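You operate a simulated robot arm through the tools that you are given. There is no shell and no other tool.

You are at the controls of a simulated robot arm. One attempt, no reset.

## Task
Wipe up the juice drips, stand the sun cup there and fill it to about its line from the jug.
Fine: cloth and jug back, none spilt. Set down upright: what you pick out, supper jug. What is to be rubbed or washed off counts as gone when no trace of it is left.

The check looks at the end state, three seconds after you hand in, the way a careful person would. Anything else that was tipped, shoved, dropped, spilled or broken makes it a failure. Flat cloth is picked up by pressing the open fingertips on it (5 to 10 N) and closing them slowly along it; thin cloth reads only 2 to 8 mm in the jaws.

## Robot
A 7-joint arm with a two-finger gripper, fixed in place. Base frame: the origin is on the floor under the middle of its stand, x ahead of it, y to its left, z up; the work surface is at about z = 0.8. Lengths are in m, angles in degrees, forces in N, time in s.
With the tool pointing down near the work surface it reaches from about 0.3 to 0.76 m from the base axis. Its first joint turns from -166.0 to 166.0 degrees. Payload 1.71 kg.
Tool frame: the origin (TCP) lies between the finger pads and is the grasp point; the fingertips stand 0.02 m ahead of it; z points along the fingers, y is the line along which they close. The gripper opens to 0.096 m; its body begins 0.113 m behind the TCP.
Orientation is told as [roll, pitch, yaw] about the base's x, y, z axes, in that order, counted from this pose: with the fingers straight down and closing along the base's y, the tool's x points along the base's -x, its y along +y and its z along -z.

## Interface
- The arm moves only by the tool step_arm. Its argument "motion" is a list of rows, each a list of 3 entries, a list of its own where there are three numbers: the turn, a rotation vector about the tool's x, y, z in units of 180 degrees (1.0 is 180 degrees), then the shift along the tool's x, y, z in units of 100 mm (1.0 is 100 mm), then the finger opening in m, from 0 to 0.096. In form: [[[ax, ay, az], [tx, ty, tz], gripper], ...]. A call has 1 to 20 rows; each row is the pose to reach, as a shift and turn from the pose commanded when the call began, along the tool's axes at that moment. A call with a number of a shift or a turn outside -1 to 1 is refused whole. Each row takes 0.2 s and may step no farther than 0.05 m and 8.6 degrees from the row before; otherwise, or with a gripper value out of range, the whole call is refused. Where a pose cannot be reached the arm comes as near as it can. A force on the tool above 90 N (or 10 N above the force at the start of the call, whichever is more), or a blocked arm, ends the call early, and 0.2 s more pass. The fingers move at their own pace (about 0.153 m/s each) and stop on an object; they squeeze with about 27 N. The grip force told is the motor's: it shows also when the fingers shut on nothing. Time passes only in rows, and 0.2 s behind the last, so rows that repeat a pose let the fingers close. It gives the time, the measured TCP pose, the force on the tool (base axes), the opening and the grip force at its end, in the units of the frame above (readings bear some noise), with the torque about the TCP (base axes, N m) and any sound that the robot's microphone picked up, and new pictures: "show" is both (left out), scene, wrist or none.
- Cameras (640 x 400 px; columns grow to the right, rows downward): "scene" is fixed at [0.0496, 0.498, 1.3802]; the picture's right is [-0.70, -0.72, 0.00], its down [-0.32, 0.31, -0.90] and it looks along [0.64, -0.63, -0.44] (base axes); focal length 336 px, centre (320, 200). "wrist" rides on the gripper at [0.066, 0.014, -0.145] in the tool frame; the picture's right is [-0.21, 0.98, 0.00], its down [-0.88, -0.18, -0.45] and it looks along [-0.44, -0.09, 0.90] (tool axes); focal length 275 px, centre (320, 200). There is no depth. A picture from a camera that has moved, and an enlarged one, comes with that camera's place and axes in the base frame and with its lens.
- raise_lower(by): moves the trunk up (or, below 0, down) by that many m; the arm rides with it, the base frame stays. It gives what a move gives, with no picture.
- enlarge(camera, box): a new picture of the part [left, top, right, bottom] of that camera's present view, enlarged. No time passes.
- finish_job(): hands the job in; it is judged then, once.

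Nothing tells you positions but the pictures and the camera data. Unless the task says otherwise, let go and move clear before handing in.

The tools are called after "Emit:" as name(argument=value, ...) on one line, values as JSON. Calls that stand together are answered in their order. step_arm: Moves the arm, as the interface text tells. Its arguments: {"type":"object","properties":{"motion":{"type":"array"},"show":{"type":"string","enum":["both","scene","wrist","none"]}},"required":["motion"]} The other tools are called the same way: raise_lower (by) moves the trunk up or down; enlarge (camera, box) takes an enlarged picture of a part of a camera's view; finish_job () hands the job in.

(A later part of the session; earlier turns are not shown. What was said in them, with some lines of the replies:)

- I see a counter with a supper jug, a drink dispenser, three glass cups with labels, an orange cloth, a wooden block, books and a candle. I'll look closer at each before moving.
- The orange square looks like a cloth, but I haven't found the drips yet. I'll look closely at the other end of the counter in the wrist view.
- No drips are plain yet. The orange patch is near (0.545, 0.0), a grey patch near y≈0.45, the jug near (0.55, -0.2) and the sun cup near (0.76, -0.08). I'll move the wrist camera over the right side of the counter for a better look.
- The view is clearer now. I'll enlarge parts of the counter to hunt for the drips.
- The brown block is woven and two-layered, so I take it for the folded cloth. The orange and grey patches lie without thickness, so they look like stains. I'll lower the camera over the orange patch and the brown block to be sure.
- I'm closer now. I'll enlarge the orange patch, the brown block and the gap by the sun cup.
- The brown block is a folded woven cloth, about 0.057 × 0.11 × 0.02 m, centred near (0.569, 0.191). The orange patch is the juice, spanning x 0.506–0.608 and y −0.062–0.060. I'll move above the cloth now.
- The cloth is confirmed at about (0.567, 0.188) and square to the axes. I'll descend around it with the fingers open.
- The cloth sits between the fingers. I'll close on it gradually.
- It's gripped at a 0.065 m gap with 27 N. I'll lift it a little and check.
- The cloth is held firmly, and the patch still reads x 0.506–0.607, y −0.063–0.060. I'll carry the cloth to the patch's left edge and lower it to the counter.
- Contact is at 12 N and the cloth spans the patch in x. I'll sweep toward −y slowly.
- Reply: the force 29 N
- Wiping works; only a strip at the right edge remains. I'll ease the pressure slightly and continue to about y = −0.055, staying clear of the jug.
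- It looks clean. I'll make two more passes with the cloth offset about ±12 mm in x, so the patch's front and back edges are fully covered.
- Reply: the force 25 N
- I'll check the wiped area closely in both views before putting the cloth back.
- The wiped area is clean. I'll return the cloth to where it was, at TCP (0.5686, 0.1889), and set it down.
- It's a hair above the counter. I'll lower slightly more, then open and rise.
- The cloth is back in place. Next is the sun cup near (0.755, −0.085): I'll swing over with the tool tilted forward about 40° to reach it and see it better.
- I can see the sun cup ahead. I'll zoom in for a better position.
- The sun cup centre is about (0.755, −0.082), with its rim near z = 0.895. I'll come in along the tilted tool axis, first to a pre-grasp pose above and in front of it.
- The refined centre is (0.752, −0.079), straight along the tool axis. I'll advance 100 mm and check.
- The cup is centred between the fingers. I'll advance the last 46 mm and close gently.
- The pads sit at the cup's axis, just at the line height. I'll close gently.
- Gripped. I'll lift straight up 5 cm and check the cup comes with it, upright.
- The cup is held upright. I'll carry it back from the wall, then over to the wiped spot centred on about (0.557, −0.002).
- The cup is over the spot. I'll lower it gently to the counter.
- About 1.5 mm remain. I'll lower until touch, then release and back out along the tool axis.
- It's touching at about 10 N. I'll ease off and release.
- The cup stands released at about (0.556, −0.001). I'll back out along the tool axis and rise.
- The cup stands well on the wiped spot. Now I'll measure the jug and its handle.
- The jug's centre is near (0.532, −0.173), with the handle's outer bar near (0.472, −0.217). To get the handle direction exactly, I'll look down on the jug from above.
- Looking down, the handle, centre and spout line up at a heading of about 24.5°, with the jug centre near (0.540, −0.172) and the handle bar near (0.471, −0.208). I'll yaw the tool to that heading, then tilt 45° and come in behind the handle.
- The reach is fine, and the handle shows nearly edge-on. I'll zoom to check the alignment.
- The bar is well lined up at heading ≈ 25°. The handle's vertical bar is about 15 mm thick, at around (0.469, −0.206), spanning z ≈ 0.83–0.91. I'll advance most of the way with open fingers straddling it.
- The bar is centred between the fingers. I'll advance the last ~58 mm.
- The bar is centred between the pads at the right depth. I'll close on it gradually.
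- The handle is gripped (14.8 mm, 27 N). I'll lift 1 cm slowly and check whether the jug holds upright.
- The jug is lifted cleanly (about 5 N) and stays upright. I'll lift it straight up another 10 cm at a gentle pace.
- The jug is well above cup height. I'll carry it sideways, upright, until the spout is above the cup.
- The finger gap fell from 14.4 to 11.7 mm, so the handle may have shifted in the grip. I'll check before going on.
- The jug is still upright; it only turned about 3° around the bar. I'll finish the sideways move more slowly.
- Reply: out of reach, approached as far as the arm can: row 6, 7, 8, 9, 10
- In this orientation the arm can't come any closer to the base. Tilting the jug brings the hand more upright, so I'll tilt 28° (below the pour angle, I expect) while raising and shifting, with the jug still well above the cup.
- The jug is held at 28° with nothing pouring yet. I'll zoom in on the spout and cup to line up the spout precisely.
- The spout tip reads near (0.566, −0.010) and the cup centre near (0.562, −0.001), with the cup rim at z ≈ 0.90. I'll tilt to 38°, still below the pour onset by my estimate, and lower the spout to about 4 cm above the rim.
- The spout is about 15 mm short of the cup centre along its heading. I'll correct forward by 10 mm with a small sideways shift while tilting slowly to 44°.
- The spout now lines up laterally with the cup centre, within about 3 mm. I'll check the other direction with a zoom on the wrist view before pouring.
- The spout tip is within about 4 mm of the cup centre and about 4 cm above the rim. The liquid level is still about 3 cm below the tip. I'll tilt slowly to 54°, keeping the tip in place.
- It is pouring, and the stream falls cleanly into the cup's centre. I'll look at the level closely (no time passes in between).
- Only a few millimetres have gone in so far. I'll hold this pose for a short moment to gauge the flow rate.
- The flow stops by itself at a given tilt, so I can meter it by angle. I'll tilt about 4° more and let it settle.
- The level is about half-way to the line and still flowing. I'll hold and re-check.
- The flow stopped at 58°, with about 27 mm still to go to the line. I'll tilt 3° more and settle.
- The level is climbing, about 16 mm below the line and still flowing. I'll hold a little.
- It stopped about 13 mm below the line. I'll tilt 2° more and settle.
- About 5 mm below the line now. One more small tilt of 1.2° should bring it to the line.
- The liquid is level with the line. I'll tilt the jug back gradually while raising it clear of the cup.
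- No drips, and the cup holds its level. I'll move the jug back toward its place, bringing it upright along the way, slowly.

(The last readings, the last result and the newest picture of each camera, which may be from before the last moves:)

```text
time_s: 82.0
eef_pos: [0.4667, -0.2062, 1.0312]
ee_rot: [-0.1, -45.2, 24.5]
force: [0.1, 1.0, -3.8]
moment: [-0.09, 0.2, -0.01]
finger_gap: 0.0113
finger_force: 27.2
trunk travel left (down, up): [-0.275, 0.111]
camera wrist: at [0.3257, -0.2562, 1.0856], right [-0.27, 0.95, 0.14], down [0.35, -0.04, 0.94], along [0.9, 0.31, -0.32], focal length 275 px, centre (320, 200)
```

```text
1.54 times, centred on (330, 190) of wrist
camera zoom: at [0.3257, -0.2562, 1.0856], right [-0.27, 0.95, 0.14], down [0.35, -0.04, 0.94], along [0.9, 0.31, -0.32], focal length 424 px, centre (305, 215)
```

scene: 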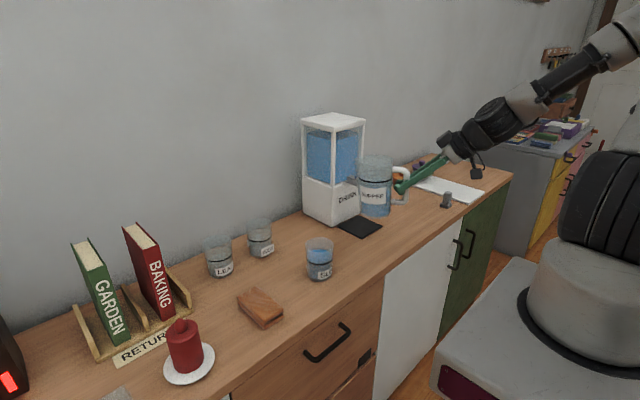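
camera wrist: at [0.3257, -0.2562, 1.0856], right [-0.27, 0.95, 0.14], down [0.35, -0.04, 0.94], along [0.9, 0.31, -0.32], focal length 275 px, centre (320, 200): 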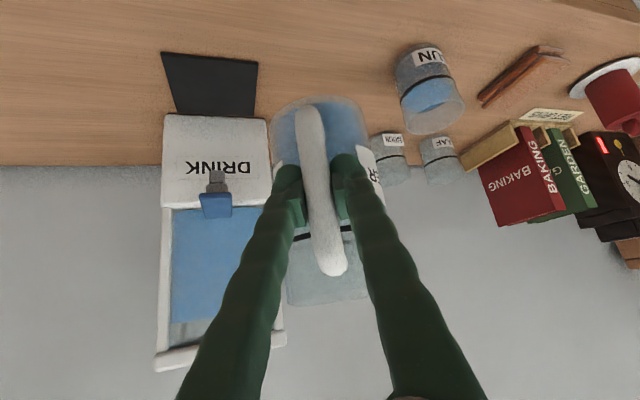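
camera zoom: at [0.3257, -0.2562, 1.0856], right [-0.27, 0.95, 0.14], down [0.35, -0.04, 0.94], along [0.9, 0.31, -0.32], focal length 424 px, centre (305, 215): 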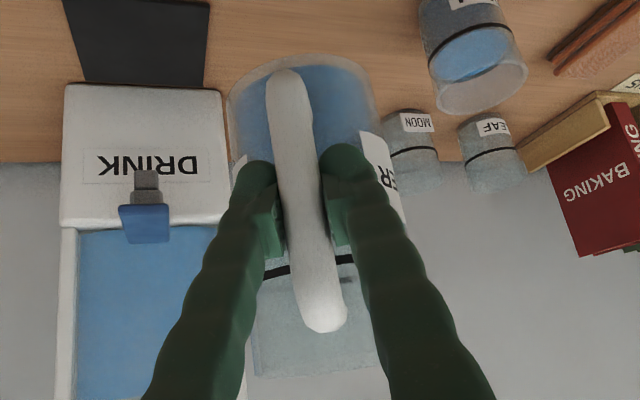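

The jug is upright above its original place. I'll lower it to about 1 cm above the counter.

Emit:
step_arm(motion=[[[0, 0, 0], [0.05, 0, 0.05], 0.0], [[0, 0, 0], [0.14, 0, 0.14], 0.0], [[0, 0, 0], [0.25, -0.005, 0.255], 0.0], [[0, 0, 0], [0.36, -0.005, 0.367], 0.0], [[0, 0, 0], [0.47, -0.01, 0.48], 0.0], [[0, 0, 0], [0.58, -0.01, 0.59], 0.0], [[0, 0, 0], [0.69, -0.01, 0.703], 0.0], [[0, 0, 0], [0.79, -0.01, 0.805], 0.0], [[0, 0, 0], [0.87, -0.01, 0.887], 0.0], [[0, 0, 0], [0.92, -0.01, 0.938], 0.0], [[0, 0, 0], [0.952, -0.01, 0.971], 0.0], [[0, 0, 0], [0.952, -0.01, 0.971], 0.0]], show="both")

Emit:
enlarge(camera="scene", box=[300, 180, 440, 300])

```text
time_s: 84.6
eef_pos: [0.4683, -0.2053, 0.8957]
ee_rot: [-0.1, -45.4, 24.6]
force: [-0.7, 0.1, -0.5]
moment: [0.1, -0.14, 0.03]
finger_gap: 0.0113
finger_force: 26.7
trunk travel left (down, up): [-0.275, 0.111]
camera wrist: at [0.3277, -0.2564, 0.95], right [-0.27, 0.95, 0.14], down [0.35, -0.04, 0.94], along [0.9, 0.31, -0.32], focal length 275 px, centre (320, 200)
```

scene: 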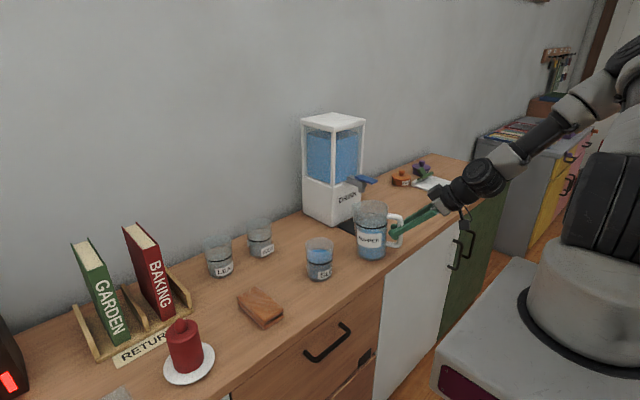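
wrist: 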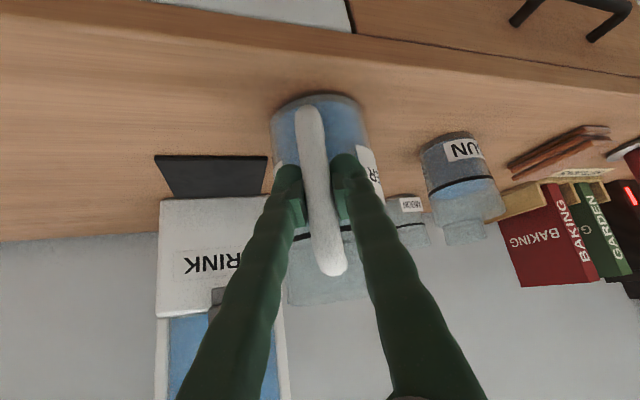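

```text
3.33 times, centred on (370, 240) of scene
camera zoom: at [0.0496, 0.498, 1.3802], right [-0.7, -0.72, 0.0], down [-0.32, 0.31, -0.9], along [0.64, -0.63, -0.44], focal length 1120 px, centre (153, 67)
```

zoom: 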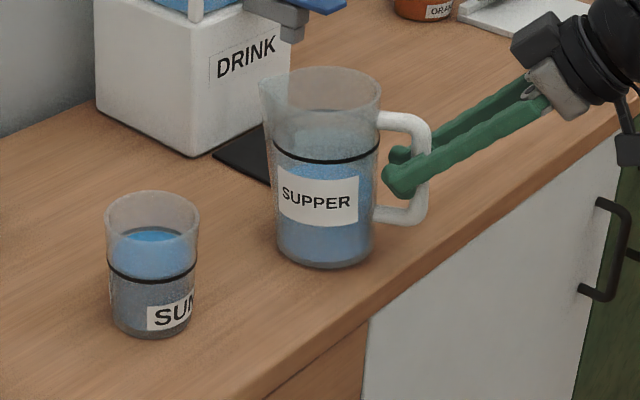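

The jug touched down early: it sagged about 3.5° forward in the grip. I'll lift slightly, rotate the tool back 3.5° to make it vertical, and check again.

Emit:
step_arm(motion=[[[0, 0, 0], [-0.028, 0, -0.028], 0.0], [[0, -0.006, 0], [-0.042, 0, -0.042], 0.0], [[0, -0.013, 0], [-0.042, 0, -0.042], 0.0], [[0, -0.0194, 0], [-0.042, 0, -0.042], 0.0], [[0, -0.0194, 0], [-0.042, 0, -0.042], 0.0]], show="both")

Emit:
enlarge(camera="scene", box=[330, 185, 430, 275])

```text
time_s: 85.8
eef_pos: [0.4691, -0.2055, 0.9013]
ee_rot: [0.0, -48.8, 24.5]
force: [0.6, 0.3, -4.5]
moment: [-0.1, 0.19, 0.02]
finger_gap: 0.0117
finger_force: 27.1
trunk travel left (down, up): [-0.275, 0.111]
camera wrist: at [0.3249, -0.2577, 0.9467], right [-0.28, 0.95, 0.15], down [0.3, -0.07, 0.95], along [0.91, 0.31, -0.26], focal length 275 px, centre (320, 200)
```

scene: 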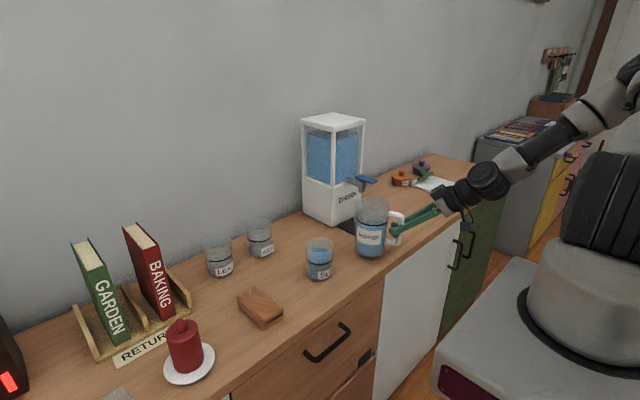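
wrist: 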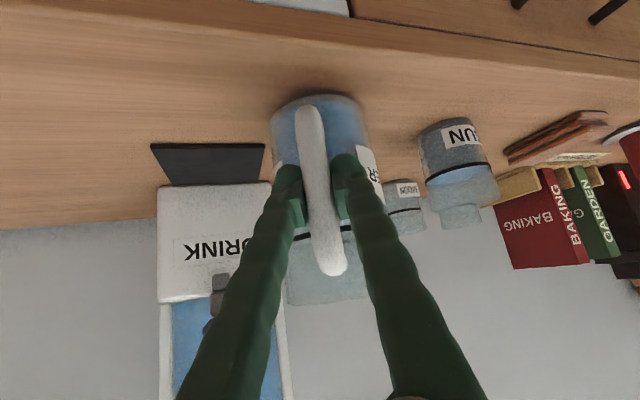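

```text
4.44 times, centred on (380, 230) of scene
camera zoom: at [0.0496, 0.498, 1.3802], right [-0.7, -0.72, 0.0], down [-0.32, 0.31, -0.9], along [0.64, -0.63, -0.44], focal length 1493 px, centre (53, 67)
```

zoom: 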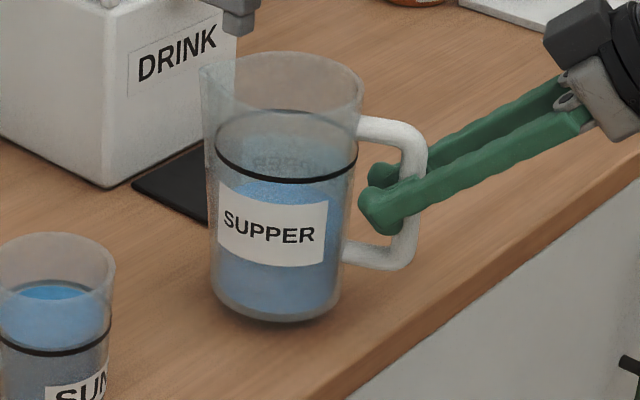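

The jug is vertical again. I'll lower it gently until it touches.

Emit:
step_arm(motion=[[[0, 0, 0], [0.025, 0, 0.022], 0.0], [[0, 0, 0], [0.05, 0, 0.044], 0.0], [[0, 0, 0], [0.075, 0, 0.066], 0.0], [[0, 0, 0], [0.09, 0, 0.079], 0.0], [[0, 0, 0], [0.09, 0, 0.079], 0.0]], show="none")

```text
time_s: 87.0
eef_pos: [0.4669, -0.2067, 0.8884]
ee_rot: [0.0, -48.7, 24.6]
force: [-0.2, 1.2, -3.7]
moment: [-0.04, 0.25, 0.0]
finger_gap: 0.0115
finger_force: 27.5
trunk travel left (down, up): [-0.275, 0.111]
```

Emit:
step_arm(motion=[[[0, 0, 0], [0.008, 0, 0.007], 0.0], [[0, 0, 0], [0.015, 0, 0.013], 0.0], [[0, 0, 0], [0.023, 0, 0.02], 0.0], [[0, 0, 0], [0.023, 0, 0.02], 0.0]], show="none")

```text
time_s: 88.0
eef_pos: [0.4677, -0.2056, 0.8864]
ee_rot: [-0.4, -48.9, 24.8]
force: [-2.6, -3.8, 21.7]
moment: [0.13, -0.17, 0.04]
finger_gap: 0.0112
finger_force: 27.3
trunk travel left (down, up): [-0.275, 0.111]
```

It's down, pressing a bit firmly. I'll ease up about 1.5 mm before releasing.

Emit:
step_arm(motion=[[[0, 0, 0], [-0.006, 0, -0.005], 0.0], [[0, 0, 0], [-0.01, 0, -0.009], 0.0], [[0, 0, 0], [-0.01, 0, -0.009], 0.0]], show="both")

Emit:
enlarge(camera="scene", box=[330, 185, 430, 275])

```text
time_s: 88.8
eef_pos: [0.4684, -0.2059, 0.8869]
ee_rot: [0.0, -48.7, 24.5]
force: [2.5, -3.2, 10.5]
moment: [0.15, -0.41, -0.07]
finger_gap: 0.0114
finger_force: 26.4
trunk travel left (down, up): [-0.275, 0.111]
camera wrist: at [0.3243, -0.2579, 0.9333], right [-0.28, 0.95, 0.15], down [0.3, -0.07, 0.95], along [0.91, 0.31, -0.26], focal length 275 px, centre (320, 200)
```

scene: 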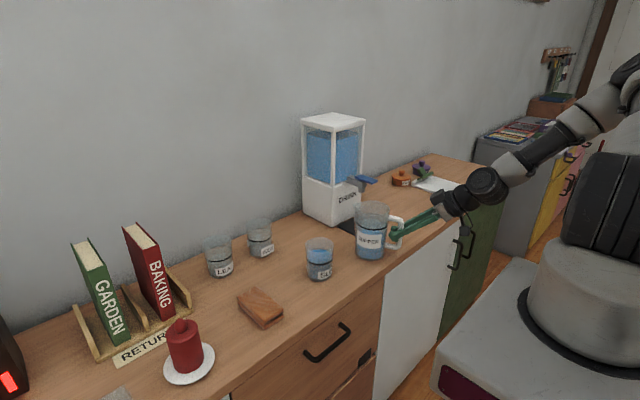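
wrist: 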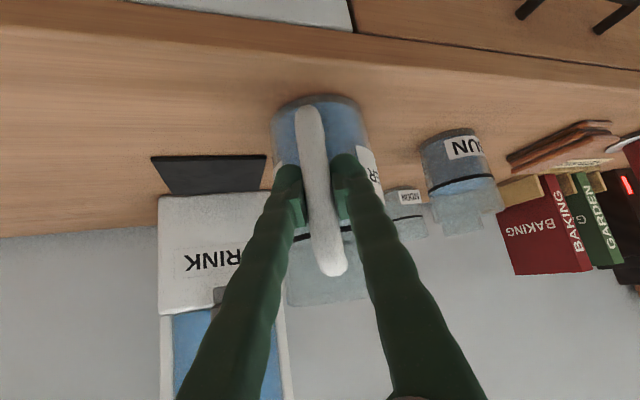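

```text
4.44 times, centred on (380, 230) of scene
camera zoom: at [0.0496, 0.498, 1.3802], right [-0.7, -0.72, 0.0], down [-0.32, 0.31, -0.9], along [0.64, -0.63, -0.44], focal length 1493 px, centre (53, 67)
```

zoom: 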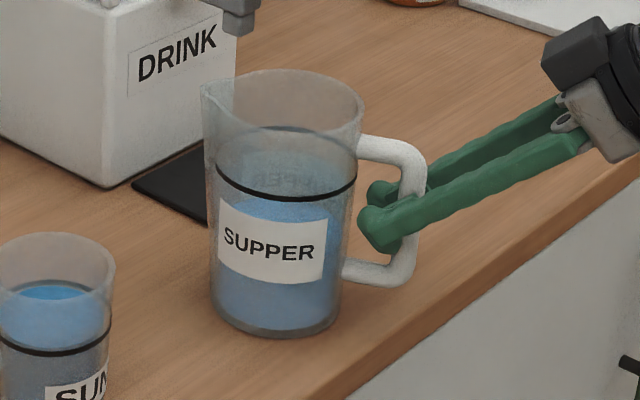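

Emit:
step_arm(motion=[[[0, 0, 0], [-0.004, 0, -0.003], 0.0], [[0, 0, 0], [-0.006, 0, -0.005], 0.0], [[0, 0, 0], [-0.006, 0, -0.005], 0.0]], show="none")

```text
time_s: 89.6
eef_pos: [0.4682, -0.2064, 0.8873]
ee_rot: [0.1, -48.8, 24.5]
force: [-0.6, -1.8, 2.4]
moment: [0.01, 0.01, -0.05]
finger_gap: 0.0113
finger_force: 27.3
trunk travel left (down, up): [-0.275, 0.111]
```

The forces are near zero, so the jug rests on the counter. I'll open the fingers slowly.

Emit:
step_arm(motion=[[[0, 0, 0], [0, 0, 0], 0.014], [[0, 0, 0], [0, 0, 0], 0.02], [[0, 0, 0], [0, 0, 0], 0.03], [[0, 0, 0], [0, 0, 0], 0.045], [[0, 0, 0], [0, 0, 0], 0.065], [[0, 0, 0], [0, 0, 0], 0.085], [[0, 0, 0], [0, 0, 0], 0.096], [[0, 0, 0], [0, 0, 0], 0.096]], show="both")

Emit:
enlarge(camera="scene", box=[330, 185, 430, 275])

```text
time_s: 91.4
eef_pos: [0.4676, -0.2065, 0.8884]
ee_rot: [-0.1, -48.8, 24.5]
force: [0.6, -0.3, -0.9]
moment: [-0.01, 0.02, 0.01]
finger_gap: 0.0959
finger_force: 0.1
trunk travel left (down, up): [-0.275, 0.111]
camera wrist: at [0.3245, -0.2575, 0.9339], right [-0.28, 0.95, 0.15], down [0.3, -0.07, 0.95], along [0.91, 0.31, -0.26], focal length 275 px, centre (320, 200)
```

scene: 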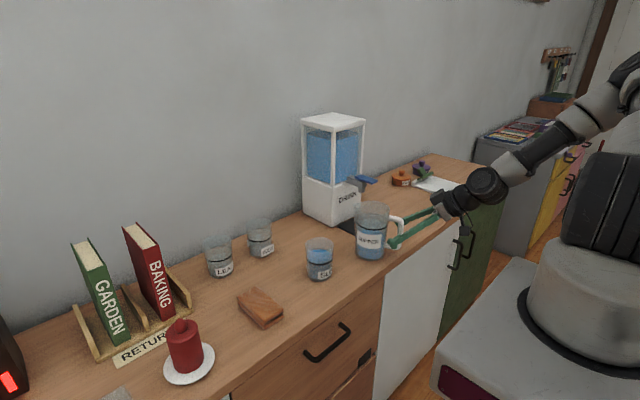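
wrist: 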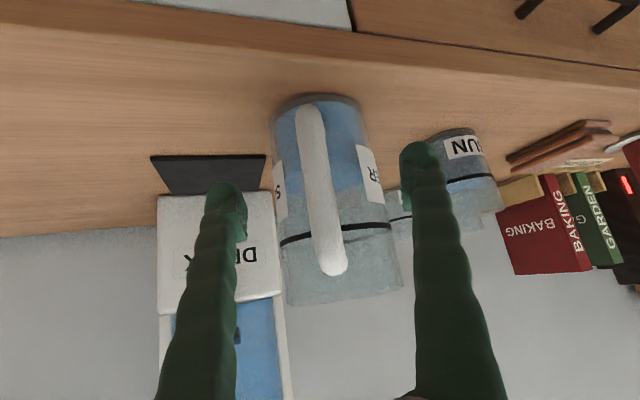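

```text
4.44 times, centred on (380, 230) of scene
camera zoom: at [0.0496, 0.498, 1.3802], right [-0.7, -0.72, 0.0], down [-0.32, 0.31, -0.9], along [0.64, -0.63, -0.44], focal length 1493 px, centre (53, 67)
```

zoom: 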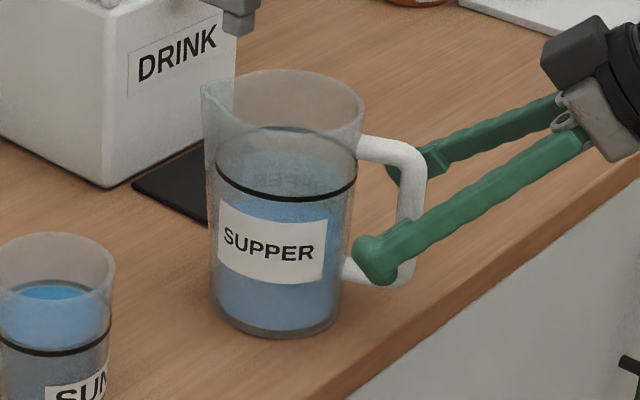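

The jug stands upright, back in its original place within a few millimetres. I'll back the open fingers straight out along the tool axis and rise clear.

Emit:
step_arm(motion=[[[0, 0, 0], [0, 0, -0.15], 0.096], [[0, 0, 0], [0, 0, -0.4], 0.096], [[0, 0, 0], [0, 0, -0.7], 0.096], [[0, 0, 0], [0, 0, -1.0], 0.096], [[0, 0, 0], [0, 0, -1.0], 0.096]], show="none")

Emit:
step_arm(motion=[[[0, 0, 0], [-0.3, 0, -0.25], 0.096], [[0, 0, 0], [-0.6, 0, -0.5], 0.096], [[0, 0, 0], [-0.9, 0, -0.8], 0.096], [[0, 0, 0], [-0.9, 0, -0.8], 0.096]], show="both")

Emit:
enlarge(camera="scene", box=[220, 180, 420, 310])

Emit:
enlarge(camera="scene", box=[295, 228, 345, 285])

```text
time_s: 92.6
eef_pos: [0.4003, -0.2362, 0.9546]
ee_rot: [0.0, -48.6, 24.6]
force: [0.0, -0.5, 0.0]
moment: [0.01, 0.01, 0.02]
finger_gap: 0.096
finger_force: 0.0
trunk travel left (down, up): [-0.275, 0.111]
```

```text
time_s: 93.6
eef_pos: [0.3976, -0.2371, 1.0743]
ee_rot: [0.0, -48.7, 24.6]
force: [0.9, -0.3, -0.2]
moment: [0.01, 0.0, 0.01]
finger_gap: 0.0959
finger_force: 0.0
trunk travel left (down, up): [-0.275, 0.111]
camera wrist: at [0.2551, -0.2887, 1.1204], right [-0.28, 0.95, 0.15], down [0.3, -0.07, 0.95], along [0.91, 0.31, -0.26], focal length 275 px, centre (320, 200)
```

scene: 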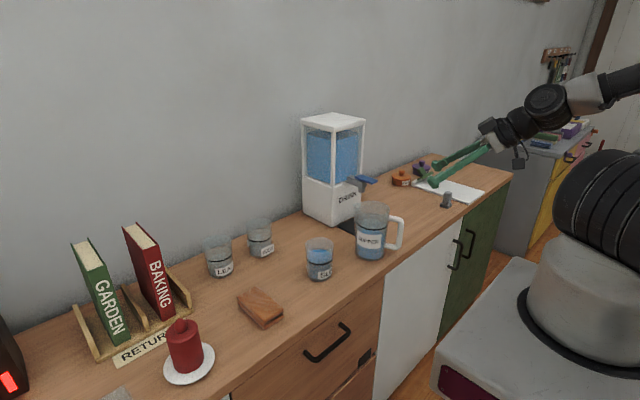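
wrist: 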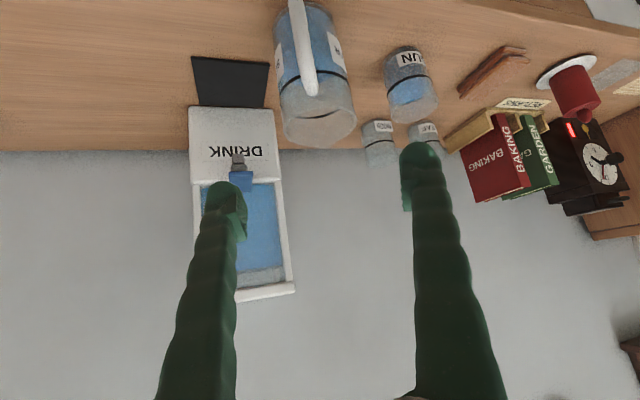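

```text
3.08 times, centred on (320, 245) of scene
camera zoom: at [0.0496, 0.498, 1.3802], right [-0.7, -0.72, 0.0], down [-0.32, 0.31, -0.9], along [0.64, -0.63, -0.44], focal length 1034 px, centre (320, 62)
```

zoom: 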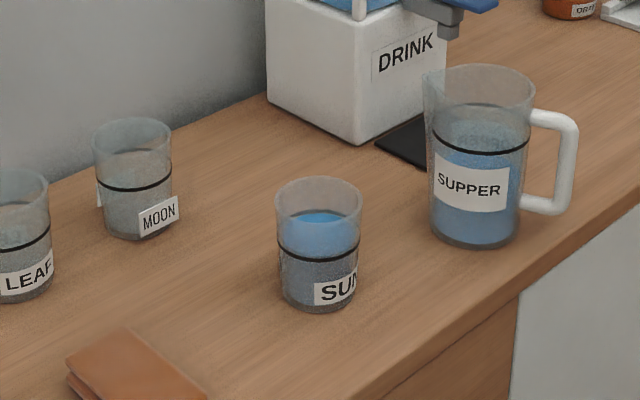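

```text
7.02 times, centred on (320, 256) of scene
camera zoom: at [0.0496, 0.498, 1.3802], right [-0.7, -0.72, 0.0], down [-0.32, 0.31, -0.9], along [0.64, -0.63, -0.44], focal length 2358 px, centre (320, -196)
```

zoom: 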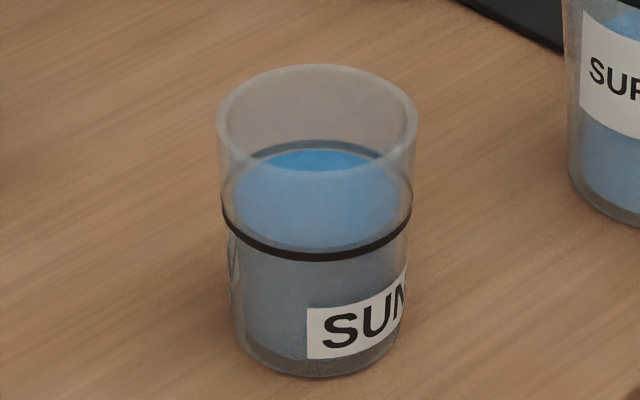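

Everything looks right: cup at its line, jug and cloth back. I'll make one last check of the counter for traces before handing in.

Emit:
enlarge(camera="wrist", box=[240, 0, 540, 160])

Emit:
enlarge(camera="scene", box=[220, 240, 400, 340])

```text
2.13 times, centred on (390, 80) of wrist
camera zoom: at [0.2551, -0.2887, 1.1204], right [-0.28, 0.95, 0.15], down [0.3, -0.07, 0.95], along [0.91, 0.31, -0.26], focal length 587 px, centre (171, 456)
```

zoom: 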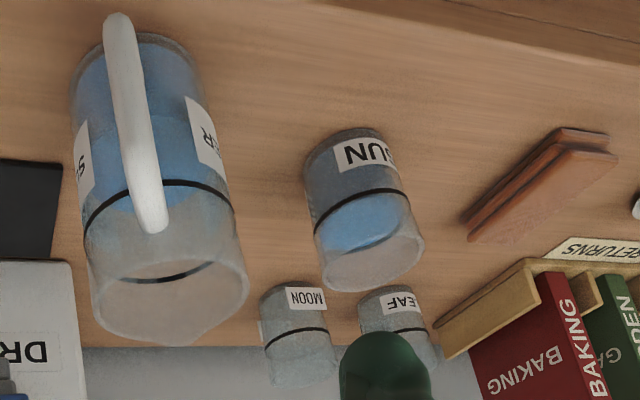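

```text
3.56 times, centred on (310, 290) of scene
camera zoom: at [0.0496, 0.498, 1.3802], right [-0.7, -0.72, 0.0], down [-0.32, 0.31, -0.9], along [0.64, -0.63, -0.44], focal length 1195 px, centre (356, -120)
```

zoom: 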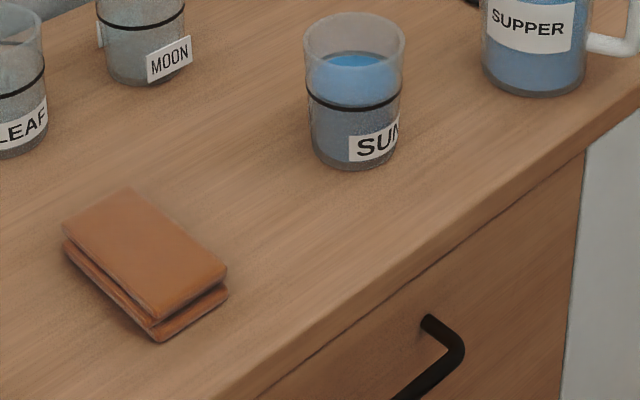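

The counter shows no trace of juice and nothing spilt. The sun cup stands on the wiped spot, filled to its line, and the jug and cloth are back in place with the arm clear, so I'm handing in.

Emit:
finish_job()

```text
The job is handed in.
```

The job is handed in; I haven't seen the check's verdict. From the last camera views:

- **Juice drips:** I took the orange patch to be the juice and wiped it with the folded brown cloth. Enlarged pictures show no trace left. I left the grey patch further left alone, as I didn't take it for juice.
- **Sun cup:** it stands upright on the wiped spot. It is filled from the supper jug to about its line, within a millimetre or so by eye.
- **Supper jug:** it is upright and back within a few millimetres of where it started. It sagged about 3.5° in the grip on the way back, so I straightened it before setting it down.
- **Cloth:** it is back where it was.
- **Spills:** I saw no liquid on the counter, and nothing else looked moved or tipped. The arm is open and clear.
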